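You operate a simulated robot arm through the tools that you are given. There is no shell and no other tool.

You run a simulated two-armed robot. Do the job below in one go: nothing can be reset, and whatever is moved stays where it is left.

JOB
Wipe the white block clean, then dab blue paint over its panel.
Fine: leave it in the block holder; pad and dauber go back, blue cover closed. Set down upright: wiping pad, blue dauber. Where these are worked on the way, their far stop is far enough and under half their travel is too little: blue cover. A coat counts when it lies all over at full strength: go over it till it gets no stronger. What is to be rubbed or washed off counts as gone when no trace of it is left.

Only the result counts: the job must be done as asked and must still hold three seconds after the hand-in. Knocking over, shifting, dropping, spilling or breaking anything else fails it. Lids that push on must go on centred and level and be pressed home; caps that screw on are set level and turned clockwise until they are tight.

ROBOT AND FRAMES
Two 7-joint arms with two-finger parallel grippers on one trunk that stands fixed in place. Base frame: the origin is at the foot of the trunk, x ahead of it, y to its left, z up. Units: cm, rad, N and s.
The left shoulder is at [7.1, 15.6, 118], the right one opposite. Each reaches about 123.1 cm from its shoulder. Payload 3.91 kg a hand.
The tool frame of a hand sits at the grasp point between the pads (the TCP): z along the fingers, y along the line on which they close. The tips reach 3 cm beyond it. Largest opening 11 cm; finger width 2, thickness 1; the body of the gripper, 4.8 by 11.2 cm, starts 5.5 cm behind the TCP.
Orientation is told as [roll, pitch, yaw] about the base's x, y, z axes, in that order, counted from this pose: with the fingers straight down and closing along the base's y, the tool's x points along the base's -x, its y along +y and its z along -z.

CONTROLS
- The arms move only by the tool move_arm. It takes "left_motion", "right_motion" or both (then of equal length, played together; a hand with none holds still); each is a list of rows, each a list of 6 numbers: the shift along the base's x, y, z in units of 250 mm (1.0 is 250 mm), then the turn, a rotation vector about the base's x, y, z in units of 60 degrees (1.0 is 60 degrees). In form: [[dx, dy, dz, rx, ry, rz], ...]. A call has 1 to 20 rows; each row is the pose to reach, as a shift and turn from the pose commanded when the call began. "left_grip" and "right_grip" are, for a hand that has rows, the finger opening in cm, from 0 to 11, set as the call begins (left out, the last holds). A call with a number of a shift or a turn outside -1 to 1 is refused whole. Rows are played at 5 a second. More than 5 cm and 0.15 rad between two rows, or a gripper value outside its range, and nothing of the call is played. Where a pose cannot be reached the arm comes as near as it can. A force on the tool above 50 N (or 10 N above the force at the start of the call, whichever is more), or a blocked arm, ends the call early, and 0.2 s more pass. The fingers move at their own pace (about 10.8 cm/s each) and stop on an object; they squeeze with about 22 N. The grip force told is the motor's: it shows also when the fingers shut on nothing. Time passes only in rows, and 0.2 s behind the last, so rows that repeat a pose let the fingers close. It gives the time, the measured TCP pose, the force on the tool (base axes), the opening and the grip force at its end, in the units of the frame above (readings bear some noise), with the torque about the TCP (base axes, N m) and any sound that the robot's microphone picked up.
- Cameras (640 x 400 px; columns grow to the right, rows downward): "scene" is now at [12.25, -4.73, 142.81]; the picture's right is [-0.49, -0.87, 0.00], its down [-0.38, 0.22, -0.90] and it looks along [0.78, -0.44, -0.44] (base axes); focal length 329 px, centre (320, 200). "left" rides on the left gripper at [7.2, -1.7, -10.3] in its tool frame; the picture's right is [0.23, 0.97, 0.00], its down [-0.76, 0.18, -0.62] and it looks along [-0.61, 0.14, 0.78] (tool axes); focal length 222 px, centre (320, 200). "right" rides on the right gripper at [7.2, 1.7, -10.3] in its tool frame; the picture's right is [-0.23, 0.97, 0.00], its down [-0.76, -0.18, -0.62] and it looks along [-0.61, -0.14, 0.78] (tool axes); focal length 222 px, centre (320, 200). There is no depth. A picture from a camera that has moved, and an enlarged one, comes with that camera's place and axes in the base frame and with its lens. The place of the scene camera against the robot may be out by one fixed shift of up to 1.8 cm in any direction.
- capture(camera): a new picture of that camera. The clock stands still meanwhile.
- move_column(by): slides the trunk up (or, below 0, down) by that many cm; the arms and the scene camera ride with it, the base frame stays. It gives what a move gives, with no picture.
- turn_head(pan, tilt): turns the head with the scene camera to pan (to the left, within 1.501 rad either way) and tilt (down, from -0.506 to 1.204), counted from straight ahead of the robot. It gives what a move gives.
- enlarge(camera, box): a new picture of the part [left, top, right, bottom] of that camera's present view, enlarged. The clock stands still meanwhile.
- job_done(): hands the job in; it is judged then, once.

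Places have to be worked out from the pictures, the camera data and where the tool is seen. Open the grippers and draw the arms clear of the work before you hand the job in, unless the task says otherwise.

The tools are called after "Request:" as a command line: name --argument value ..., lists and objects as JSON in quotes. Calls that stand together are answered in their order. move_arm: Moves the arms, as the interface text tells. Its arguments: {"type":"object","properties":{"left_motion":{"type":"array","items":{"type":"array","items":{"type":"number"}}},"left_grip":{"type":"number"},"right_motion":{"type":"array","items":{"type":"array","items":{"type":"number"}}},"right_grip":{"type":"number"}},"required":[]} The other tools are called the same way: move_column (by) moves the trunk up or down; turn_head (pan, tilt) turns the head that bears the scene camera; capture (camera) takes a picture; enlarge (camera, box) takes an enlarged picture of a part of a camera's view; job_done () hands the job in.

At the start:

```text
time: 0.0
left_ee_pos: [81.56, -7.29, 124.86]
left_orientation: [-0.001, 0.001, 0.001]
left_contact_force: [0.3, 0.1, 0.9]
left_moment: [0.0, -0.01, -0.03]
left_gripper_width: 11.03
left_finger_force: 0.0
right_ee_pos: [44.54, -52.87, 123.32]
right_orientation: [0.0, 0.0, -0.001]
right_contact_force: [0.2, 0.3, 0.1]
right_moment: [0.0, 0.01, -0.01]
right_gripper_width: 11.02
right_finger_force: 0.1
trunk travel left (down, up): [-62.5, 31.5]
head pan, tilt (commanded): [-0.517, 0.45]
```

scene: 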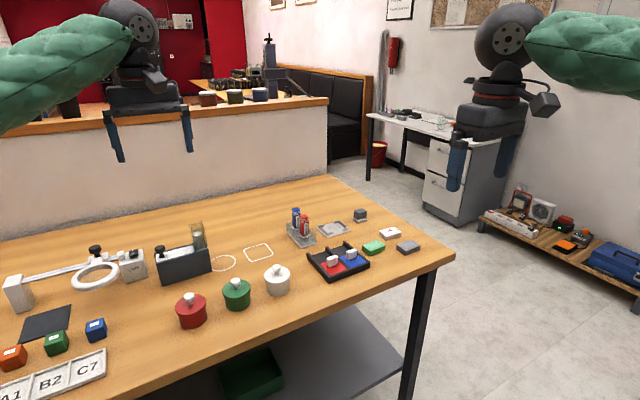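
right: 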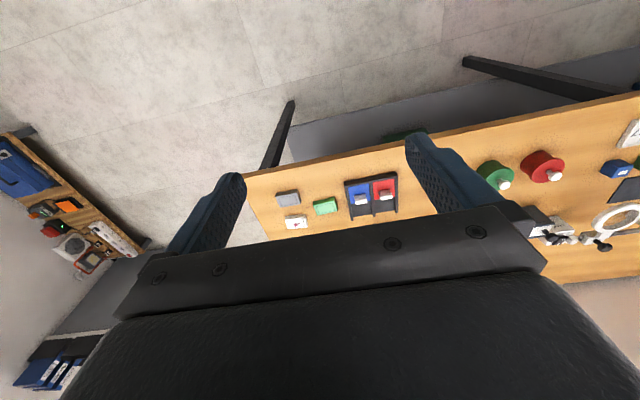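
left: 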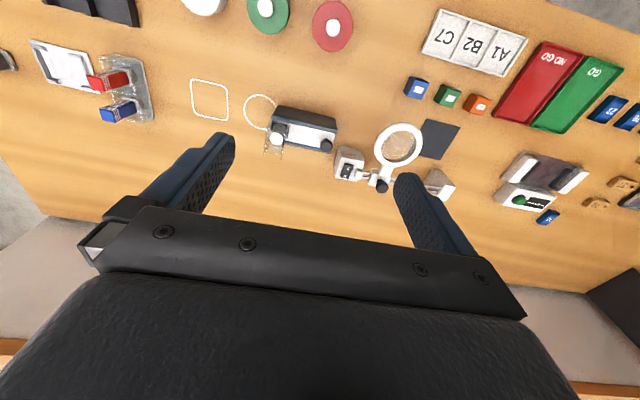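

I see a table with a paint box (blue/red sliding covers), daubers in a stand, blocks and a holder at the right part of the table. I'll look closer at this region first.

Request:
enlarge --camera "scene" --box '[260, 190, 460, 315]'

Request:
enlarge --camera "right" --box '[240, 140, 440, 265]'

Request:
enlarge --camera "left" --box '[0, 0, 240, 150]'

```text
3.20 times, centred on (360, 252) of scene
camera zoom: at [12.25, -4.73, 142.81], right [-0.49, -0.87, 0.0], down [-0.38, 0.22, -0.9], along [0.78, -0.44, -0.44], focal length 1051 px, centre (192, 32)
```

zoom: 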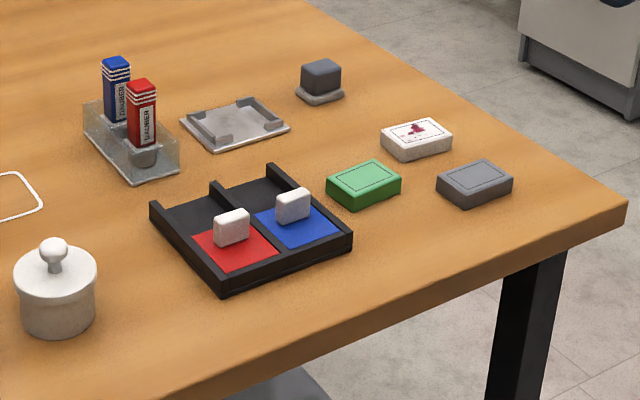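

```text
3.20 times, centred on (340, 202) of right
camera zoom: at [37.23, -51.35, 133.78], right [0.23, 0.97, 0.0], down [0.76, -0.18, 0.62], along [0.61, -0.14, -0.78], focal length 711 px, centre (256, 192)
```

zoom: 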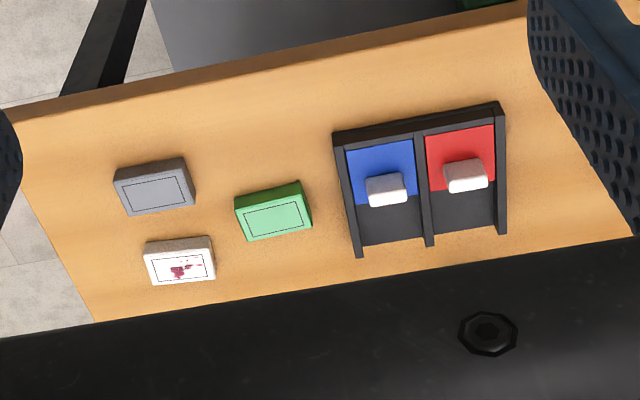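

```text
2.67 times, centred on (120, 75) of left
camera zoom: at [74.44, -9.04, 135.16], right [-0.23, 0.97, 0.0], down [0.76, 0.18, 0.62], along [0.61, 0.14, -0.78], focal length 592 px, centre (853, 533)
```

zoom: 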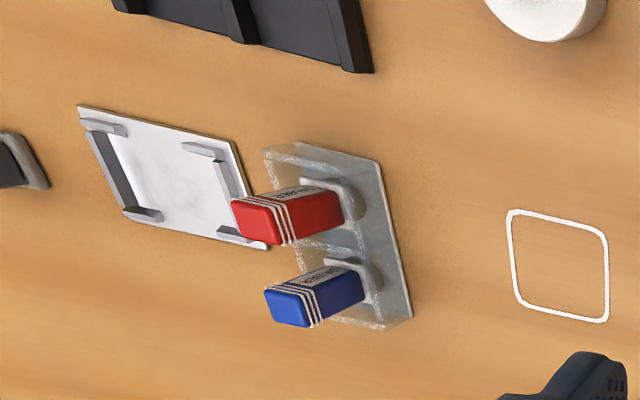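

The paint box sits around (73,-49), with the pad, holder and dauber stand further away. I turn the head to centre this area and bring the right hand above it for a view from the wrist camera.

Request:
turn_head --pan -0.6 --tilt 0.65

Request:
move_arm --right_motion '[[0.163, 0.02, -0.05, 0, 0, 0], [0.327, 0.04, -0.1, 0, 0, 0], [0.49, 0.06, -0.15, 0, 0, 0], [0.653, 0.08, -0.2, 0, 0, 0], [0.817, 0.1, -0.25, 0, 0, 0], [0.98, 0.12, -0.3, 0, 0, 0]]'

Request:
capture --camera "scene"

Request:
capture --camera "right"

```text
time: 0.7
left_ee_pos: [81.58, -7.31, 124.75]
left_orientation: [0.0, 0.0, -0.002]
left_contact_force: [-0.9, 0.1, -0.4]
left_moment: [0.01, -0.02, 0.03]
left_gripper_width: 11.0
left_finger_force: 0.0
right_ee_pos: [44.53, -52.88, 123.48]
right_orientation: [0.0, 0.0, 0.0]
right_contact_force: [0.0, 0.5, 0.3]
right_moment: [-0.04, -0.01, 0.0]
right_gripper_width: 10.97
right_finger_force: 0.0
trunk travel left (down, up): [-62.5, 31.5]
head pan, tilt (commanded): [-0.6, 0.649]
```

```text
time: 2.1
left_ee_pos: [81.86, -7.3, 124.69]
left_orientation: [0.001, 0.004, 0.0]
left_contact_force: [0.1, -0.3, -0.7]
left_moment: [-0.01, 0.02, -0.02]
left_gripper_width: 11.0
left_finger_force: 0.3
right_ee_pos: [69.16, -49.88, 115.8]
right_orientation: [0.0, 0.002, 0.0]
right_contact_force: [-0.2, 0.4, -0.5]
right_moment: [0.02, 0.03, -0.01]
right_gripper_width: 10.99
right_finger_force: 0.0
trunk travel left (down, up): [-62.5, 31.5]
head pan, tilt (commanded): [-0.6, 0.649]
```

```text
taken
camera scene: at [11.63, -5.03, 141.01], right [-0.57, -0.82, 0.0], down [-0.5, 0.34, -0.8], along [0.66, -0.45, -0.61], focal length 329 px, centre (320, 200)
```

scene: 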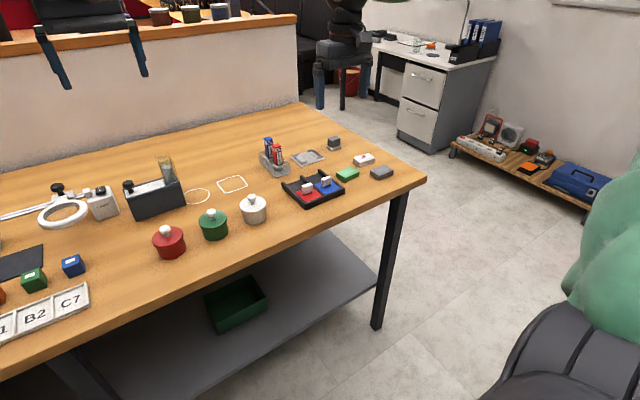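

```text
taken
camera right: at [61.81, -48.2, 126.22], right [0.23, 0.97, 0.0], down [0.76, -0.18, 0.62], along [0.61, -0.14, -0.78], focal length 222 px, centre (320, 200)
```

right: 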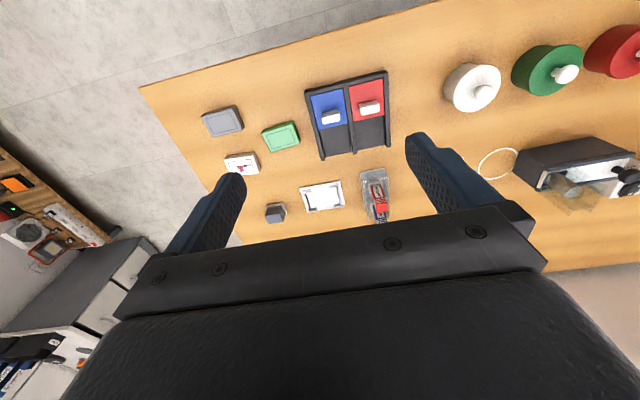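

The right wrist camera now shows all items. I enlarge for precise positions.

Request:
enlarge --camera "right" --box '[190, 60, 430, 240]'

Request:
enlarge --camera "scene" --box '[250, 130, 410, 230]'

Request:
enlarge --camera "left" --box '[0, 0, 240, 150]'

```text
2.22 times, centred on (310, 150) of right
camera zoom: at [61.81, -48.2, 126.22], right [0.23, 0.97, 0.0], down [0.76, -0.18, 0.62], along [0.61, -0.14, -0.78], focal length 494 px, centre (342, 311)
```

zoom: 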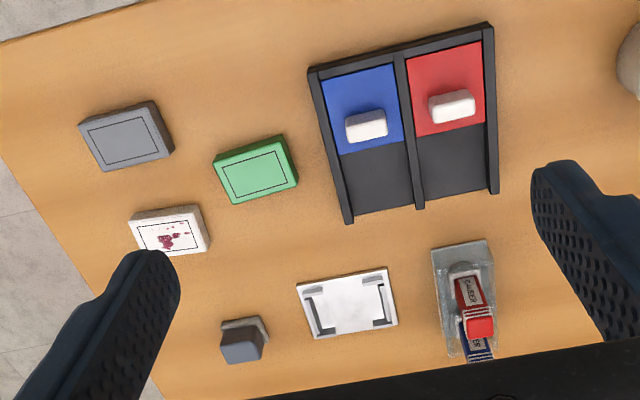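

```text
4.00 times, centred on (330, 180) of scene
camera zoom: at [11.63, -5.03, 141.01], right [-0.57, -0.82, 0.0], down [-0.5, 0.34, -0.8], along [0.66, -0.45, -0.61], focal length 1314 px, centre (280, 280)
```

zoom: 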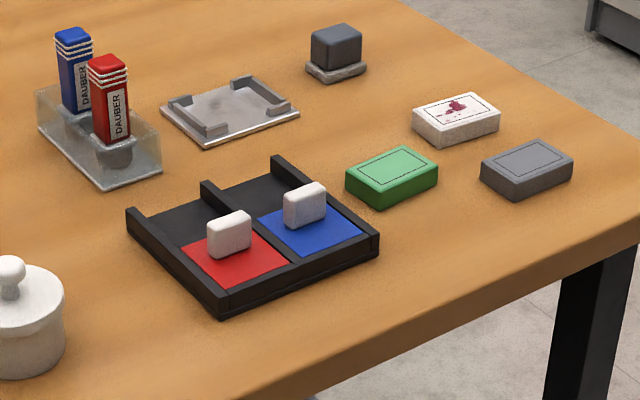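

```text
2.67 times, centred on (120, 75) of left
camera zoom: at [74.64, -9.0, 135.0], right [-0.23, 0.97, 0.0], down [0.76, 0.18, 0.62], along [0.6, 0.14, -0.78], focal length 592 px, centre (853, 533)
```

zoom: 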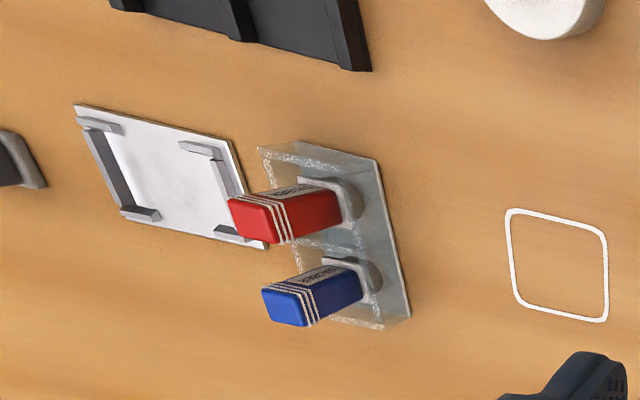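

Triangulation puts the white block near (80,-68.7), top z≈87.3; holder near (92.5,-55), pad near (93.7,-66.6), blue dauber near (96,-43) with top z≈94. I move the right hand above the white block while starting to yaw it so the fingers close along x.

Request:
move_arm --right_motion '[[0.06, -0.12, -0.04, 0, 0, 0.125], [0.12, -0.24, -0.08, 0, 0, 0.25], [0.18, -0.36, -0.12, 0, 0, 0.375], [0.24, -0.48, -0.16, 0, 0, 0.5], [0.32, -0.6, -0.2, 0, 0, 0.625], [0.4, -0.72, -0.24, 0, 0, 0.75]]'

Request:
capture --camera "right"

Request:
capture --camera "scene"

```text
time: 3.5
left_ee_pos: [81.79, -7.52, 124.7]
left_orientation: [0.0, 0.003, -0.002]
left_contact_force: [-0.7, -0.3, -1.0]
left_moment: [0.02, -0.01, 0.01]
left_gripper_width: 10.99
left_finger_force: 0.0
right_ee_pos: [79.04, -67.96, 109.72]
right_orientation: [0.001, -0.001, 0.786]
right_contact_force: [0.4, -0.7, -1.2]
right_moment: [0.04, 0.04, -0.01]
right_gripper_width: 11.02
right_finger_force: 0.1
trunk travel left (down, up): [-62.5, 31.5]
head pan, tilt (commanded): [-0.6, 0.649]
```

```text
taken
camera right: at [72.77, -72.1, 120.08], right [-0.53, 0.85, 0.0], down [0.66, 0.41, 0.62], along [0.53, 0.33, -0.78], focal length 222 px, centre (320, 200)
```

right: 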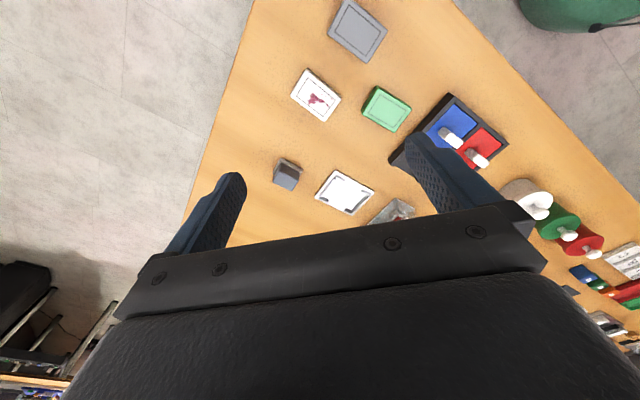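

```text
taken
camera scene: at [11.56, -5.19, 141.01], right [-0.57, -0.82, 0.0], down [-0.5, 0.34, -0.8], along [0.66, -0.45, -0.61], focal length 329 px, centre (320, 200)
```

scene: 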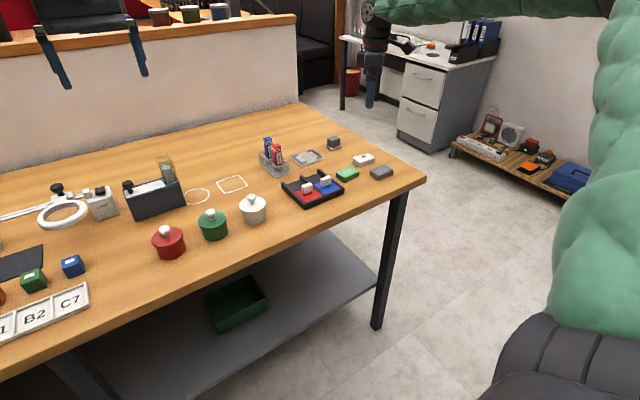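

The yaw works. I enlarge this view to measure the block, pad, holder and box.

Request:
enlarge --camera "right" --box '[260, 60, 420, 160]'

Request:
enlarge --camera "right" --box '[260, 130, 420, 230]'

```text
4.00 times, centred on (340, 110) of right
camera zoom: at [72.77, -72.1, 120.08], right [-0.53, 0.85, 0.0], down [0.66, 0.41, 0.62], along [0.53, 0.33, -0.78], focal length 888 px, centre (240, 560)
```

zoom: 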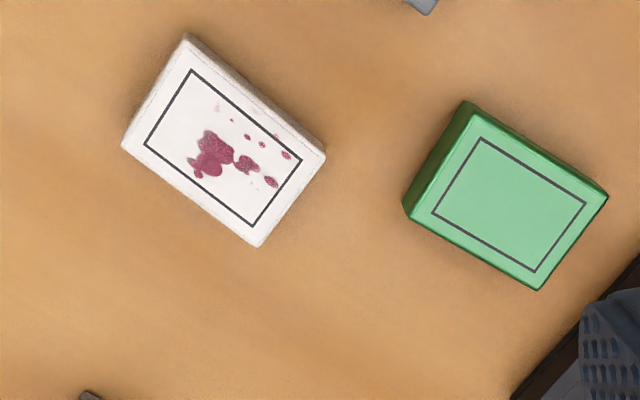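

```text
4.00 times, centred on (340, 180) of right
camera zoom: at [72.77, -72.1, 120.08], right [-0.53, 0.85, 0.0], down [0.66, 0.41, 0.62], along [0.53, 0.33, -0.78], focal length 888 px, centre (240, 280)
```

zoom: 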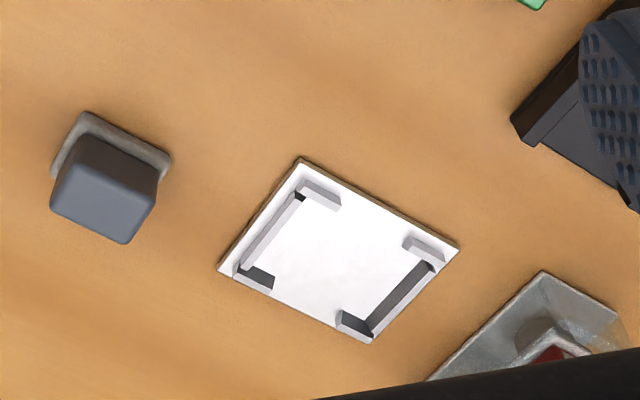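

Holder plate measures about x 88.8–96.2, y −58.9…−49.7 (square to the base axes); the block is centred near (80.0,−68.3), yaw ≈ −0.085. I finish the yaw to match the block and lower to a closer viewing height.

Request:
move_arm --right_motion '[[0.008, -0.003, -0.08, 0, 0, 0.134], [0.016, -0.006, -0.16, 0, 0, 0.268], [0.024, -0.009, -0.24, 0, 0, 0.4], [0.032, -0.012, -0.32, 0, 0, 0.534], [0.038, -0.014, -0.4, 0, 0, 0.668], [0.038, -0.014, -0.4, 0, 0, 0.668]]'

Request:
capture --camera "right"

```text
time: 4.9
left_ee_pos: [81.61, -7.3, 124.85]
left_orientation: [-0.002, 0.0, 0.0]
left_contact_force: [-0.2, 0.3, 0.4]
left_moment: [-0.01, -0.03, 0.01]
left_gripper_width: 11.0
left_finger_force: 0.1
right_ee_pos: [79.85, -68.34, 99.93]
right_orientation: [0.001, 0.002, 1.485]
right_contact_force: [0.7, 0.8, -0.6]
right_moment: [0.0, 0.04, 0.01]
right_gripper_width: 11.0
right_finger_force: 0.1
trunk travel left (down, up): [-62.5, 31.5]
head pan, tilt (commanded): [-0.6, 0.649]
```

```text
taken
camera right: at [77.6, -75.46, 110.24], right [-0.95, 0.31, 0.0], down [0.24, 0.74, 0.62], along [0.19, 0.59, -0.78], focal length 222 px, centre (320, 200)
```

right: 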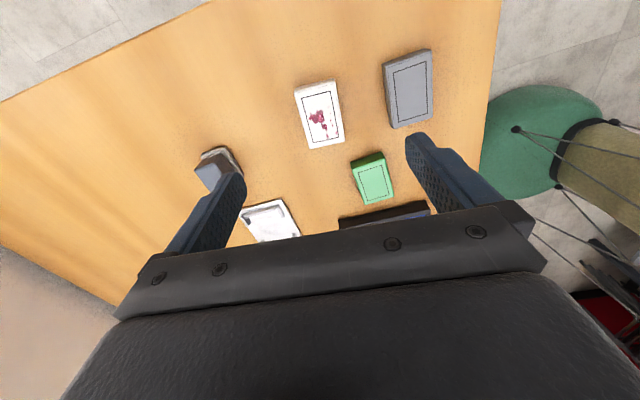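

The block appears centred between the fingers. I enlarge to refine its centre and yaw.

Request:
enlarge --camera "right" --box '[256, 60, 416, 160]'

```text
4.00 times, centred on (336, 110) of right
camera zoom: at [77.6, -75.46, 110.24], right [-0.95, 0.31, 0.0], down [0.24, 0.74, 0.62], along [0.19, 0.59, -0.78], focal length 888 px, centre (256, 560)
```

zoom: 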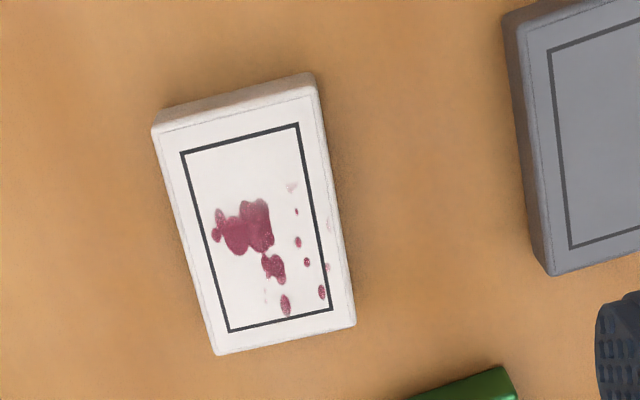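

Block centre ≈ (79.9,−68.2), top z≈87.4, table ≈85. I narrow the fingers to 7 cm (the grey block is close by) and descend so the tips reach about 1.4 cm below the block's top.

Request:
move_arm --right_motion '[[0, 0.004, -0.05, 0, 0, 0], [0, 0.004, -0.16, 0, 0, 0], [0, 0.004, -0.27, 0, 0, 0], [0, 0.004, -0.36, 0, 0, 0], [0, 0.004, -0.436, 0, 0, 0], [0, 0.004, -0.436, 0, 0, 0]]' --right_grip 7

Request:
capture --camera "right"

```text
time: 6.3
left_ee_pos: [81.65, -7.28, 124.75]
left_orientation: [-0.002, 0.001, 0.001]
left_contact_force: [-0.5, -0.9, 0.3]
left_moment: [0.02, -0.01, -0.02]
left_gripper_width: 10.97
left_finger_force: 0.1
right_ee_pos: [80.02, -68.18, 88.96]
right_orientation: [0.001, 0.001, 1.486]
right_contact_force: [1.7, -2.7, 4.6]
right_moment: [-0.08, 0.19, 0.02]
right_gripper_width: 6.92
right_finger_force: 0.1
trunk travel left (down, up): [-62.5, 31.5]
head pan, tilt (commanded): [-0.6, 0.649]
```

```text
taken
camera right: at [77.66, -75.44, 99.42], right [-0.95, 0.31, 0.0], down [0.24, 0.74, 0.62], along [0.19, 0.59, -0.78], focal length 222 px, centre (320, 200)
```

right: 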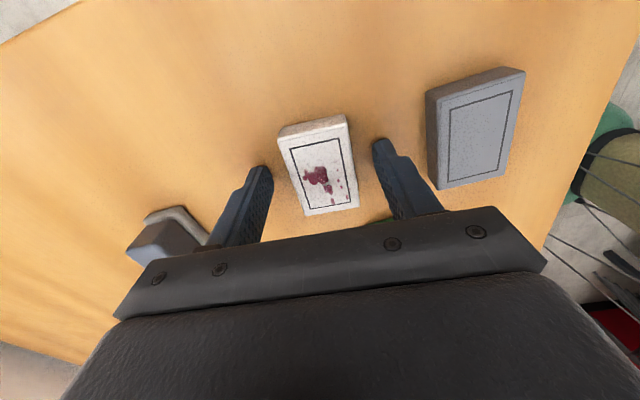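

There is a slight upward force; I check whether the tips touch the table.

Request:
enlarge --camera "right" --box '[220, 90, 460, 240]'

Request:
enlarge --camera "scene" --box '[290, 90, 450, 190]'

```text
2.67 times, centred on (340, 165) of right
camera zoom: at [77.66, -75.44, 99.42], right [-0.95, 0.31, 0.0], down [0.24, 0.74, 0.62], along [0.19, 0.59, -0.78], focal length 592 px, centre (267, 293)
```

zoom: 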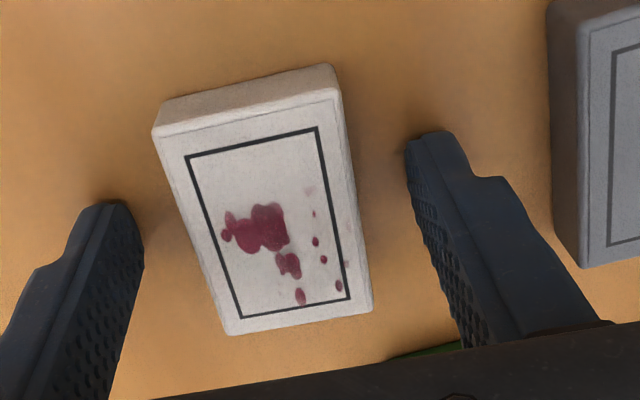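

```text
4.00 times, centred on (370, 140) of scene
camera zoom: at [11.43, -5.08, 141.04], right [-0.57, -0.82, 0.0], down [-0.5, 0.34, -0.8], along [0.66, -0.45, -0.6], focal length 1314 px, centre (120, 440)
```

zoom: 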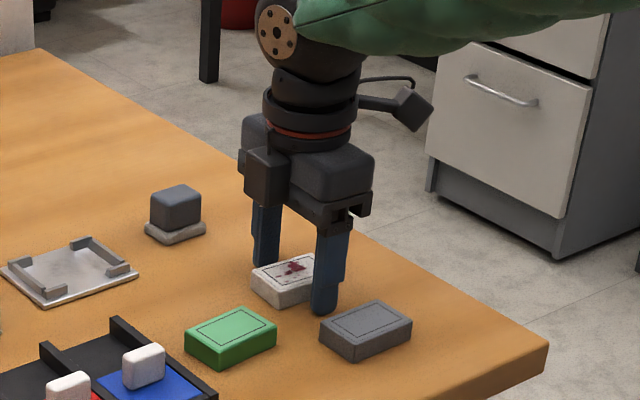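

Triangulating gives the block top at 87.6 and centre (79.8,−68.4). I raise slightly, centre the hand and close on the block.

Request:
move_arm --right_motion '[[-0.006, -0.008, 0.012, 0, 0, 0], [-0.006, -0.008, 0.012, 0, 0, 0]]'

Request:
move_arm --right_motion '[[0, 0, 0, 0, 0, 0], [0, 0, 0, 0, 0, 0], [0, 0, 0, 0, 0, 0], [0, 0, 0, 0, 0, 0]]' --right_grip 0

Request:
enlarge --camera "right" --box '[220, 90, 460, 240]'

```text
time: 6.9
left_ee_pos: [81.64, -7.38, 124.79]
left_orientation: [0.0, 0.002, 0.0]
left_contact_force: [0.1, -0.4, 0.7]
left_moment: [0.0, 0.0, 0.01]
left_gripper_width: 11.01
left_finger_force: 0.0
right_ee_pos: [79.79, -68.43, 89.28]
right_orientation: [-0.001, 0.001, 1.486]
right_contact_force: [0.4, 0.5, -0.3]
right_moment: [-0.01, -0.01, 0.0]
right_gripper_width: 7.01
right_finger_force: 0.0
trunk travel left (down, up): [-62.5, 31.5]
head pan, tilt (commanded): [-0.6, 0.649]
```

```text
time: 7.9
left_ee_pos: [81.67, -7.34, 124.79]
left_orientation: [-0.001, 0.003, 0.0]
left_contact_force: [0.0, -0.1, -0.8]
left_moment: [0.02, 0.04, 0.01]
left_gripper_width: 11.0
left_finger_force: 0.1
right_ee_pos: [79.82, -68.62, 89.29]
right_orientation: [0.0, 0.002, 1.485]
right_contact_force: [-0.6, 0.3, -1.4]
right_moment: [0.06, 0.03, -0.01]
right_gripper_width: 3.9
right_finger_force: 22.1
trunk travel left (down, up): [-62.5, 31.5]
head pan, tilt (commanded): [-0.6, 0.649]
```

```text
2.67 times, centred on (340, 165) of right
camera zoom: at [77.5, -75.61, 99.65], right [-0.95, 0.31, 0.0], down [0.24, 0.74, 0.62], along [0.19, 0.59, -0.78], focal length 592 px, centre (267, 293)
```

zoom: 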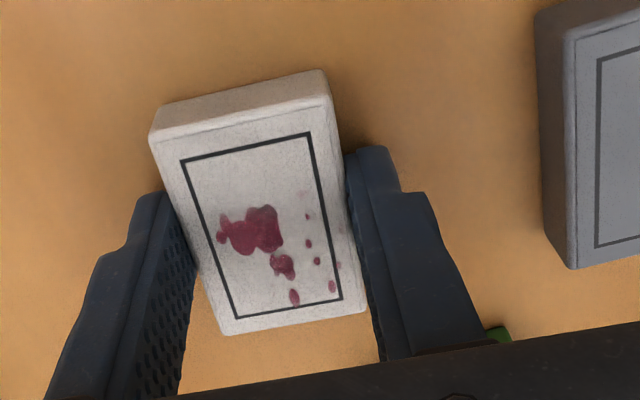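

Block gripped firmly (3.9 cm). I lift it well clear and carry it over the holder while squaring the yaw to the holder.

Request:
move_arm --right_motion '[[0, 0, 0.06, 0, 0, 0], [0, 0, 0.2, 0, 0, 0], [0, 0, 0.36, 0, 0, 0], [0.1, 0.11, 0.36, 0, 0, 0.03], [0.2, 0.22, 0.36, 0, 0, 0.06], [0.3, 0.33, 0.36, 0, 0, 0.08], [0.4, 0.45, 0.36, 0, 0, 0.082], [0.508, 0.57, 0.36, 0, 0, 0.082], [0.508, 0.57, 0.36, 0, 0, 0.082]]'

Request:
capture --camera "right"

Request:
capture --camera "left"

```text
time: 9.9
left_ee_pos: [81.53, -7.57, 124.92]
left_orientation: [0.0, 0.001, 0.001]
left_contact_force: [-0.2, 0.3, -0.4]
left_moment: [-0.01, 0.03, -0.03]
left_gripper_width: 10.99
left_finger_force: 0.0
right_ee_pos: [92.32, -54.02, 98.19]
right_orientation: [-0.001, -0.002, 1.571]
right_contact_force: [-1.1, -0.7, -0.7]
right_moment: [0.02, 0.03, -0.02]
right_gripper_width: 0.0
right_finger_force: 21.9
trunk travel left (down, up): [-62.5, 31.5]
head pan, tilt (commanded): [-0.6, 0.649]
```

```text
taken
camera right: at [90.78, -61.47, 108.63], right [-0.97, 0.23, 0.0], down [0.18, 0.76, 0.62], along [0.14, 0.61, -0.78], focal length 222 px, centre (320, 200)
```

right: 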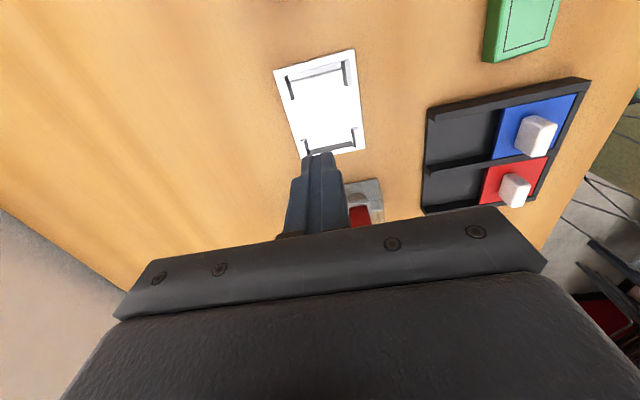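

```text
taken
camera left: at [74.37, -9.13, 135.19], right [-0.23, 0.97, 0.0], down [0.76, 0.18, 0.62], along [0.61, 0.14, -0.78], focal length 222 px, centre (320, 200)
```

left: 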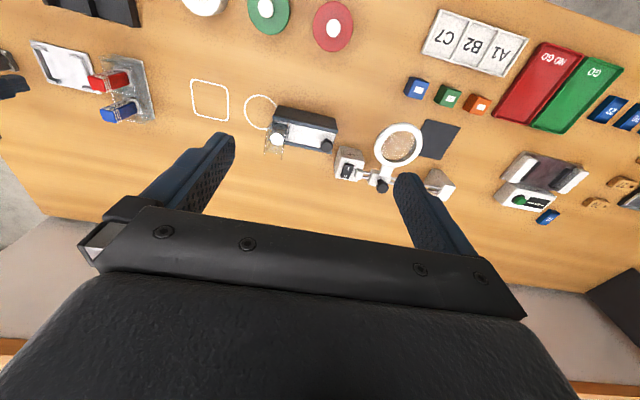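

The block slipped out of the fingers (width 0). I look for where it ended up.

Request:
enlarge --camera "scene" --box '[250, 100, 450, 225]'

```text
3.20 times, centred on (350, 162) of scene
camera zoom: at [11.37, -5.18, 141.04], right [-0.57, -0.82, 0.0], down [-0.5, 0.34, -0.8], along [0.66, -0.45, -0.6], focal length 1051 px, centre (224, 320)
```

zoom: 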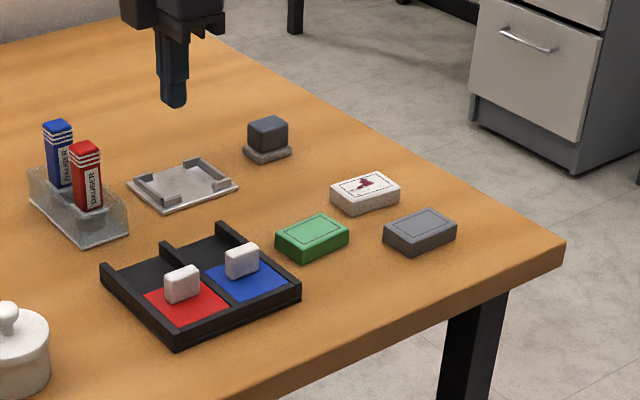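

The block stayed at its original spot; the grip was too shallow. I go back above it, opening to 7 cm, and look again.

Request:
move_arm --right_motion '[[-0.1, -0.12, 0.0, 0, 0, -0.02], [-0.2, -0.24, 0.0, 0, 0, -0.04], [-0.3, -0.36, 0, 0, 0, -0.06], [-0.4, -0.47, 0, 0, 0, -0.08], [-0.508, -0.57, 0, 0, 0, -0.082], [-0.508, -0.57, 0, 0, 0, -0.082]]' --right_grip 7

Request:
enlarge --camera "right" --box '[240, 60, 400, 160]'

```text
time: 11.3
left_ee_pos: [81.72, -7.4, 124.67]
left_orientation: [0.0, 0.002, 0.001]
left_contact_force: [0.3, 0.1, -0.4]
left_moment: [-0.01, 0.02, 0.04]
left_gripper_width: 11.0
left_finger_force: 0.0
right_ee_pos: [79.89, -68.24, 98.2]
right_orientation: [0.003, 0.0, 1.485]
right_contact_force: [0.2, 0.2, -0.3]
right_moment: [0.02, 0.01, 0.03]
right_gripper_width: 7.01
right_finger_force: 0.0
trunk travel left (down, up): [-62.5, 31.5]
head pan, tilt (commanded): [-0.6, 0.649]
```

```text
4.00 times, centred on (320, 110) of right
camera zoom: at [77.56, -75.47, 108.62], right [-0.95, 0.31, 0.0], down [0.24, 0.74, 0.62], along [0.19, 0.59, -0.78], focal length 888 px, centre (320, 560)
```

zoom: 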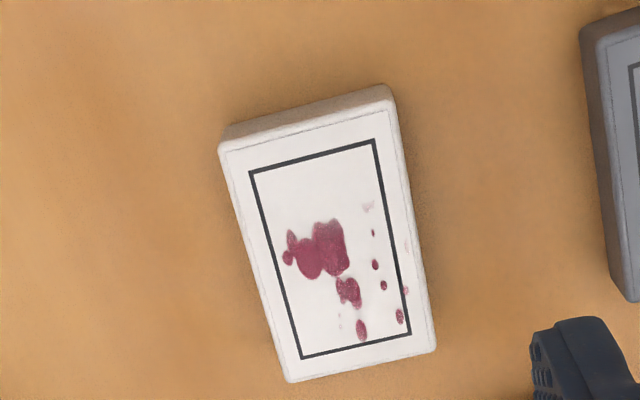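

The block is at about (79.6,−68.35). I descend to about z 88.9, slowing at the end to sense table contact.

Request:
move_arm --right_motion '[[-0.0132, -0.0044, -0.12, 0, 0, 0], [-0.0132, -0.0044, -0.24, 0, 0, 0], [-0.0132, -0.0044, -0.34, 0, 0, 0], [-0.0132, -0.0044, -0.36, 0, 0, 0], [-0.0132, -0.0044, -0.372, 0, 0, 0], [-0.0132, -0.0044, -0.372, 0, 0, 0], [-0.0132, -0.0044, -0.372, 0, 0, 0]]'

Request:
move_arm --right_motion '[[0, 0, -0.008, 0, 0, 0], [0, 0, -0.008, 0, 0, 0], [0, 0, -0.008, 0, 0, 0]]'

```text
time: 12.9
left_ee_pos: [81.67, -7.36, 124.89]
left_orientation: [0.001, 0.0, 0.001]
left_contact_force: [-0.6, 0.4, 1.2]
left_moment: [-0.01, 0.04, 0.01]
left_gripper_width: 11.02
left_finger_force: 0.0
right_ee_pos: [79.39, -68.43, 88.92]
right_orientation: [-0.002, 0.001, 1.486]
right_contact_force: [1.9, -3.6, 8.5]
right_moment: [-0.03, 0.32, 0.0]
right_gripper_width: 6.9
right_finger_force: 0.1
trunk travel left (down, up): [-62.5, 31.5]
head pan, tilt (commanded): [-0.6, 0.649]
```

```text
time: 13.7
left_ee_pos: [81.61, -7.27, 124.91]
left_orientation: [-0.003, -0.002, 0.0]
left_contact_force: [-0.5, -0.2, 0.5]
left_moment: [-0.02, 0.02, -0.02]
left_gripper_width: 10.98
left_finger_force: 0.0
right_ee_pos: [79.3, -68.46, 89.0]
right_orientation: [-0.001, -0.001, 1.485]
right_contact_force: [2.5, -10.6, 27.8]
right_moment: [-0.15, 0.94, 0.43]
right_gripper_width: 6.84
right_finger_force: 0.0
trunk travel left (down, up): [-62.5, 31.5]
head pan, tilt (commanded): [-0.6, 0.649]
```

The tips contact the table at TCP z≈88.95, so the table is at ≈85.95. I back off 2–3 mm and grip, then lift slowly with checks.

Request:
move_arm --right_motion '[[0.006, 0, 0.014, 0, 0, 0], [0.006, 0, 0.014, 0, 0, 0], [0.006, 0, 0.014, 0, 0, 0]]'

Request:
move_arm --right_motion '[[0, 0, 0, 0, 0, 0], [0, 0, 0, 0, 0, 0], [0, 0, 0, 0, 0, 0], [0, 0, 0, 0, 0, 0], [0, 0, 0, 0, 0, 0]]' --right_grip 0

Request:
enlarge --camera "right" --box '[220, 90, 460, 240]'

Request:
enlarge --camera "scene" --box '[310, 130, 410, 190]'

```text
time: 14.5
left_ee_pos: [81.59, -7.29, 124.87]
left_orientation: [0.002, -0.001, 0.0]
left_contact_force: [0.1, 0.3, 0.6]
left_moment: [0.03, 0.0, 0.01]
left_gripper_width: 11.01
left_finger_force: 0.0
right_ee_pos: [79.51, -68.44, 89.0]
right_orientation: [0.002, 0.001, 1.486]
right_contact_force: [-3.5, -2.4, 4.2]
right_moment: [-0.06, -0.05, -0.14]
right_gripper_width: 6.84
right_finger_force: 0.1
trunk travel left (down, up): [-62.5, 31.5]
head pan, tilt (commanded): [-0.6, 0.649]
```

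```text
time: 15.7
left_ee_pos: [81.66, -7.49, 124.83]
left_orientation: [0.0, 0.004, -0.002]
left_contact_force: [0.0, -0.5, -0.4]
left_moment: [0.05, -0.04, 0.01]
left_gripper_width: 10.99
left_finger_force: 0.0
right_ee_pos: [79.67, -68.41, 89.0]
right_orientation: [0.0, -0.001, 1.485]
right_contact_force: [0.0, 0.2, -0.4]
right_moment: [-0.01, 0.01, 0.01]
right_gripper_width: 3.92
right_finger_force: 21.7
trunk travel left (down, up): [-62.5, 31.5]
head pan, tilt (commanded): [-0.6, 0.649]
```

```text
2.67 times, centred on (340, 165) of right
camera zoom: at [77.28, -75.63, 99.47], right [-0.95, 0.31, 0.0], down [0.24, 0.74, 0.62], along [0.19, 0.59, -0.78], focal length 592 px, centre (267, 293)
```

zoom: 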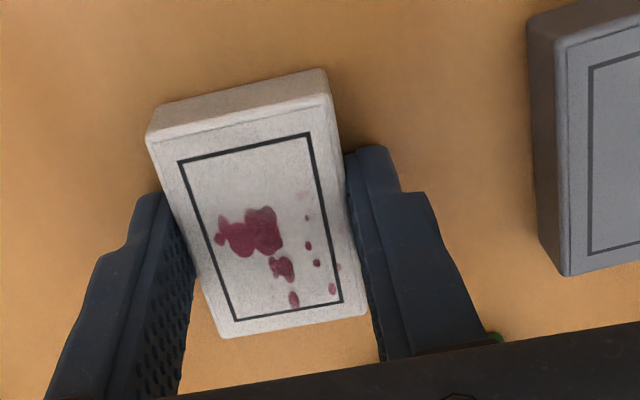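

```text
6.40 times, centred on (360, 160) of scene
camera zoom: at [11.46, -5.1, 141.03], right [-0.57, -0.82, 0.0], down [-0.5, 0.34, -0.8], along [0.66, -0.45, -0.61], focal length 2103 px, centre (64, 456)
```

zoom: 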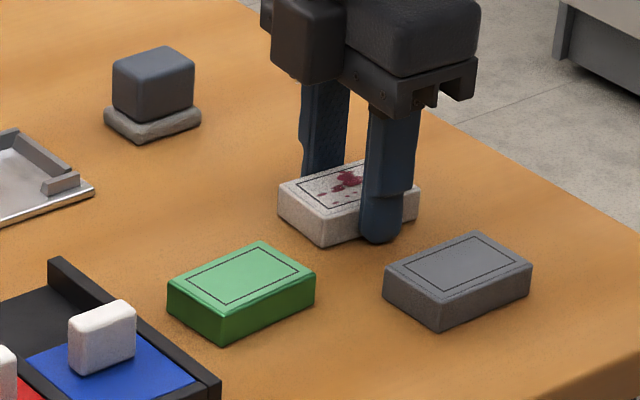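

The fingers now reach nearly to the table and hold the block at 3.9 cm. I lift slowly and check.

Request:
move_arm --right_motion '[[0, 0, 0.01, 0, 0, 0], [0, 0, 0.025, 0, 0, 0], [0, 0, 0.045, 0, 0, 0], [0, 0, 0.07, 0, 0, 0], [0, 0, 0.1, 0, 0, 0], [0, 0, 0.13, 0, 0, 0]]'

Request:
enlarge --camera "right" --box '[220, 90, 460, 240]'

```text
time: 17.1
left_ee_pos: [81.62, -7.35, 124.77]
left_orientation: [0.0, -0.001, 0.0]
left_contact_force: [-0.6, -0.2, 1.2]
left_moment: [-0.01, 0.02, 0.0]
left_gripper_width: 11.02
left_finger_force: 0.1
right_ee_pos: [79.59, -68.45, 92.32]
right_orientation: [0.001, -0.001, 1.486]
right_contact_force: [-0.2, 0.1, -1.1]
right_moment: [0.0, 0.01, 0.0]
right_gripper_width: 3.91
right_finger_force: 21.4
trunk travel left (down, up): [-62.5, 31.5]
head pan, tilt (commanded): [-0.6, 0.649]
```

```text
2.67 times, centred on (340, 165) of right
camera zoom: at [77.27, -75.66, 102.72], right [-0.95, 0.31, 0.0], down [0.24, 0.74, 0.62], along [0.19, 0.59, -0.78], focal length 592 px, centre (267, 293)
```

zoom: 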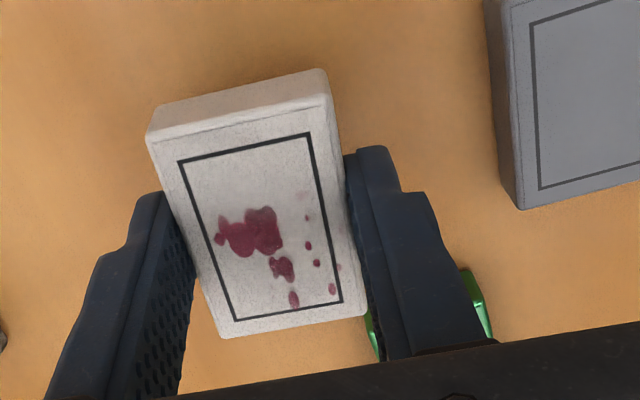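

The block is held. I raise a bit more and carry it gently over the holder, squaring the yaw.

Request:
move_arm --right_motion '[[0, 0, 0.04, 0, 0, 0], [0.01, 0.01, 0.1, 0, 0, 0], [0.05, 0.055, 0.16, 0, 0, 0.01], [0.12, 0.13, 0.18, 0, 0, 0.02], [0.19, 0.21, 0.18, 0, 0, 0.04], [0.26, 0.29, 0.18, 0, 0, 0.06], [0.33, 0.37, 0.18, 0, 0, 0.082], [0.4, 0.45, 0.18, 0, 0, 0.082], [0.46, 0.51, 0.18, 0, 0, 0.082], [0.5, 0.555, 0.18, 0, 0, 0.082], [0.518, 0.57, 0.18, 0, 0, 0.082], [0.518, 0.57, 0.18, 0, 0, 0.082]]'

Request:
capture --camera "right"

Request:
enlarge --camera "right" --box '[200, 20, 440, 170]'

Request:
enlarge --camera "scene" --box '[250, 100, 410, 200]'

```text
time: 19.7
left_ee_pos: [81.74, -7.51, 124.71]
left_orientation: [-0.001, 0.002, -0.001]
left_contact_force: [-0.1, -0.3, 0.4]
left_moment: [0.01, 0.04, -0.01]
left_gripper_width: 10.99
left_finger_force: 0.1
right_ee_pos: [92.61, -54.22, 96.78]
right_orientation: [0.0, -0.001, 1.57]
right_contact_force: [-0.3, 0.8, -1.2]
right_moment: [0.03, 0.0, -0.01]
right_gripper_width: 3.9
right_finger_force: 21.7
trunk travel left (down, up): [-62.5, 31.5]
head pan, tilt (commanded): [-0.6, 0.649]
```

```text
taken
camera right: at [90.89, -61.63, 107.19], right [-0.97, 0.23, 0.0], down [0.18, 0.76, 0.62], along [0.14, 0.61, -0.78], focal length 222 px, centre (320, 200)
```

right: 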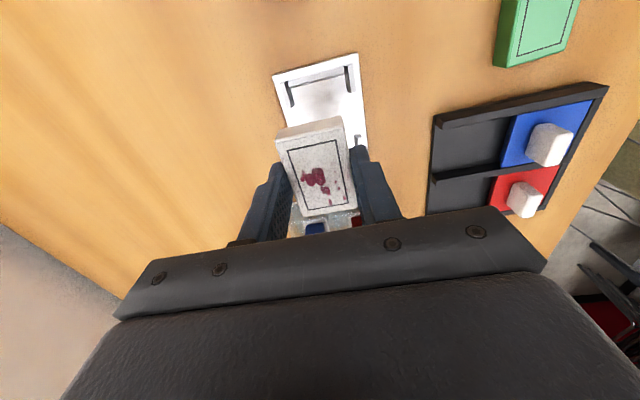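

```text
2.67 times, centred on (320, 95) of right
camera zoom: at [90.89, -61.63, 107.19], right [-0.97, 0.23, 0.0], down [0.18, 0.76, 0.62], along [0.14, 0.61, -0.78], focal length 592 px, centre (320, 480)
```

zoom: 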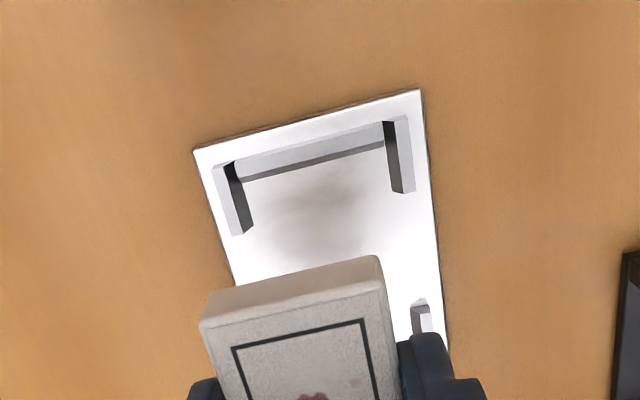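

```text
4.00 times, centred on (330, 150) of scene
camera zoom: at [11.46, -5.1, 141.03], right [-0.57, -0.82, 0.0], down [-0.5, 0.34, -0.8], along [0.66, -0.45, -0.61], focal length 1314 px, centre (280, 400)
```

zoom: 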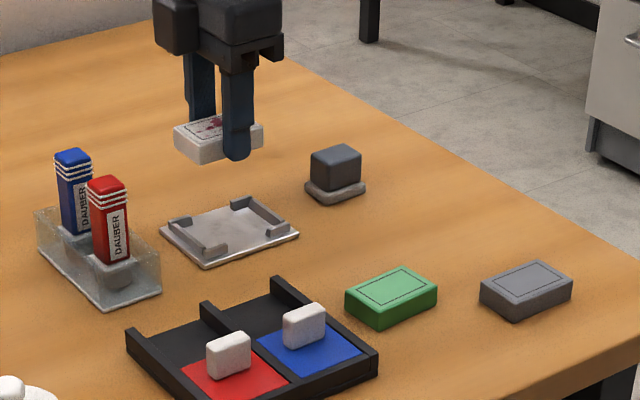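

Holder recomputed with table z≈85.95: centre ≈ (92.0,−54.65), inner space ≈4.8×6.7 cm. I shift to be above it and descend to about 1 cm above seating for a check.

Request:
move_arm --right_motion '[[-0.012, -0.008, 0, 0, 0, 0], [-0.024, -0.015, -0.03, 0, 0, 0], [-0.024, -0.015, -0.08, 0, 0, 0], [-0.024, -0.015, -0.14, 0, 0, 0], [-0.024, -0.015, -0.19, 0, 0, 0], [-0.024, -0.015, -0.22, 0, 0, 0], [-0.024, -0.015, -0.22, 0, 0, 0]]'

Request:
enlarge --camera "right" --box '[200, 60, 440, 210]'

Request:
enlarge --camera "scene" --box '[270, 110, 370, 172]'

Request:
enlarge --camera "left" --box '[0, 0, 160, 100]'

```text
time: 21.3
left_ee_pos: [81.78, -7.26, 124.73]
left_orientation: [0.0, 0.002, 0.002]
left_contact_force: [0.7, -0.5, -0.7]
left_moment: [-0.01, -0.02, 0.01]
left_gripper_width: 11.01
left_finger_force: 0.0
right_ee_pos: [91.88, -54.67, 91.33]
right_orientation: [-0.001, 0.001, 1.57]
right_contact_force: [0.9, -0.1, -0.3]
right_moment: [-0.01, -0.01, 0.04]
right_gripper_width: 3.93
right_finger_force: 22.0
trunk travel left (down, up): [-62.5, 31.5]
head pan, tilt (commanded): [-0.6, 0.649]
```

```text
2.67 times, centred on (320, 135) of right
camera zoom: at [90.27, -61.98, 101.75], right [-0.97, 0.23, 0.0], down [0.18, 0.76, 0.62], along [0.14, 0.61, -0.78], focal length 592 px, centre (320, 373)
```

zoom: 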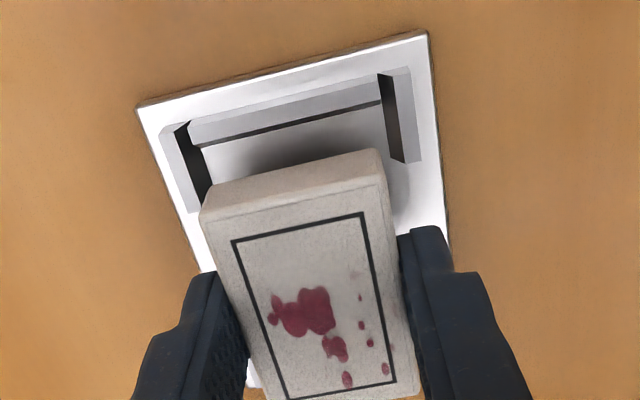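

```text
6.40 times, centred on (320, 141) of scene
camera zoom: at [11.45, -5.1, 141.03], right [-0.57, -0.82, 0.0], down [-0.5, 0.34, -0.8], along [0.66, -0.45, -0.61], focal length 2103 px, centre (320, 578)
```

zoom: 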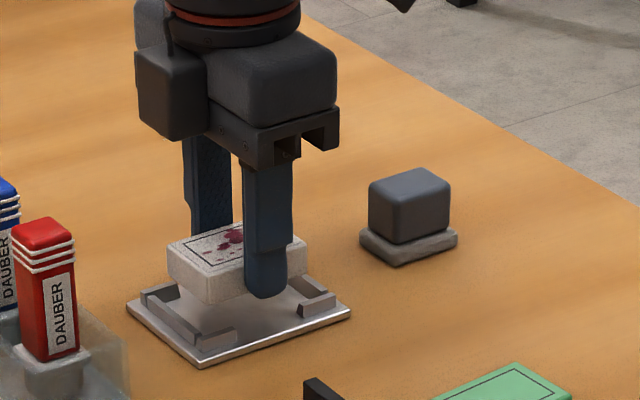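

```text
4.00 times, centred on (80, 50) of left
camera zoom: at [74.46, -9.04, 135.15], right [-0.23, 0.97, 0.0], down [0.76, 0.18, 0.62], along [0.61, 0.14, -0.78], focal length 888 px, centre (1280, 800)
```

zoom: 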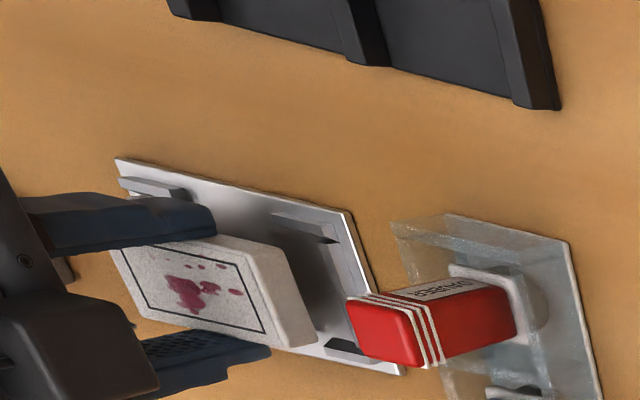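

Alignment is good, with clearance all round. I lower toward the plate in small steps, watching the force.

Request:
move_arm --right_motion '[[0.004, 0.003, -0.02, 0, 0, 0], [0.004, 0.003, -0.04, 0, 0, 0], [0.004, 0.003, -0.056, 0, 0, 0], [0.004, 0.003, -0.064, 0, 0, 0], [0.004, 0.003, -0.064, 0, 0, 0]]'

Request:
move_arm --right_motion '[[0, 0, -0.004, 0, 0, 0], [0, 0, -0.008, 0, 0, 0], [0, 0, -0.008, 0, 0, 0]]'

```text
time: 22.5
left_ee_pos: [81.78, -7.32, 124.86]
left_orientation: [0.001, 0.004, 0.0]
left_contact_force: [0.0, -0.4, 0.7]
left_moment: [-0.04, -0.01, -0.04]
left_gripper_width: 10.98
left_finger_force: 0.1
right_ee_pos: [92.01, -54.61, 89.64]
right_orientation: [0.0, 0.001, 1.571]
right_contact_force: [0.5, -0.5, 0.3]
right_moment: [-0.02, -0.02, 0.0]
right_gripper_width: 3.9
right_finger_force: 22.2
trunk travel left (down, up): [-62.5, 31.5]
head pan, tilt (commanded): [-0.6, 0.649]
```

```text
time: 23.3
left_ee_pos: [81.81, -7.41, 124.84]
left_orientation: [-0.001, 0.003, 0.0]
left_contact_force: [-0.7, 0.5, -0.1]
left_moment: [0.02, -0.01, 0.0]
left_gripper_width: 11.0
left_finger_force: 0.0
right_ee_pos: [92.15, -54.55, 89.56]
right_orientation: [0.0, -0.001, 1.571]
right_contact_force: [-0.2, 0.5, 0.2]
right_moment: [0.04, 0.0, 0.01]
right_gripper_width: 3.9
right_finger_force: 21.9
trunk travel left (down, up): [-62.5, 31.5]
head pan, tilt (commanded): [-0.6, 0.649]
```

No contact yet at z≈89.56. I continue in small steps.

Request:
move_arm --right_motion '[[0, 0, -0.004, 0, 0, 0], [0, 0, -0.008, 0, 0, 0], [0, 0, -0.008, 0, 0, 0]]'

Request:
enlarge --camera "right" --box '[200, 60, 440, 210]'

Request:
enlarge --camera "scene" --box '[270, 110, 370, 172]'

```text
time: 24.1
left_ee_pos: [81.56, -7.34, 124.91]
left_orientation: [0.0, 0.0, 0.001]
left_contact_force: [0.4, -0.6, -0.5]
left_moment: [-0.01, 0.01, -0.02]
left_gripper_width: 11.0
left_finger_force: 0.1
right_ee_pos: [91.99, -54.56, 89.47]
right_orientation: [-0.002, -0.002, 1.57]
right_contact_force: [3.5, -3.2, 13.5]
right_moment: [-0.01, -0.03, -0.01]
right_gripper_width: 3.92
right_finger_force: 21.6
trunk travel left (down, up): [-62.5, 31.5]
head pan, tilt (commanded): [-0.6, 0.649]
```

```text
2.67 times, centred on (320, 135) of right
camera zoom: at [90.34, -61.87, 99.97], right [-0.97, 0.23, 0.0], down [0.18, 0.76, 0.62], along [0.14, 0.61, -0.78], focal length 592 px, centre (320, 373)
```

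zoom: 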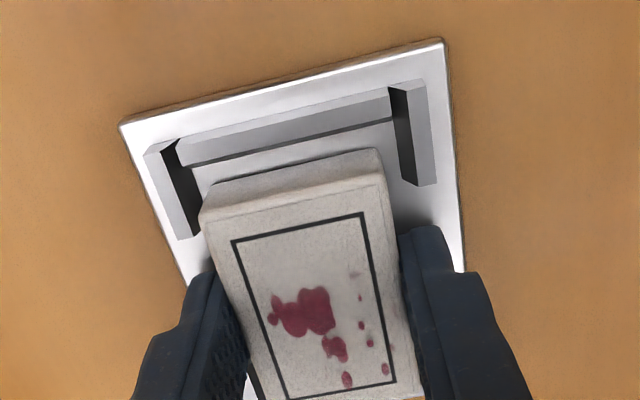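

```text
6.40 times, centred on (320, 141) of scene
camera zoom: at [11.37, -5.03, 141.06], right [-0.57, -0.82, 0.0], down [-0.5, 0.34, -0.8], along [0.66, -0.45, -0.6], focal length 2103 px, centre (320, 578)
```

zoom: 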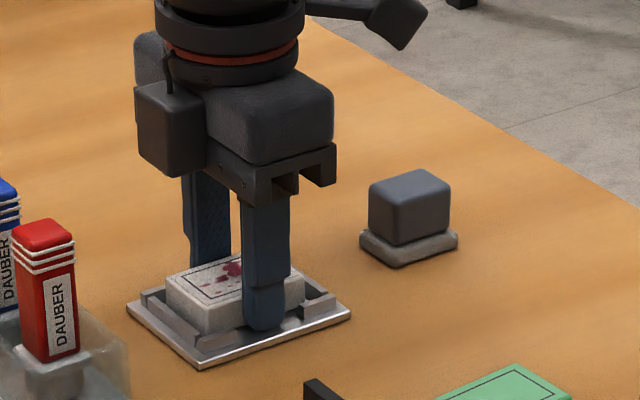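

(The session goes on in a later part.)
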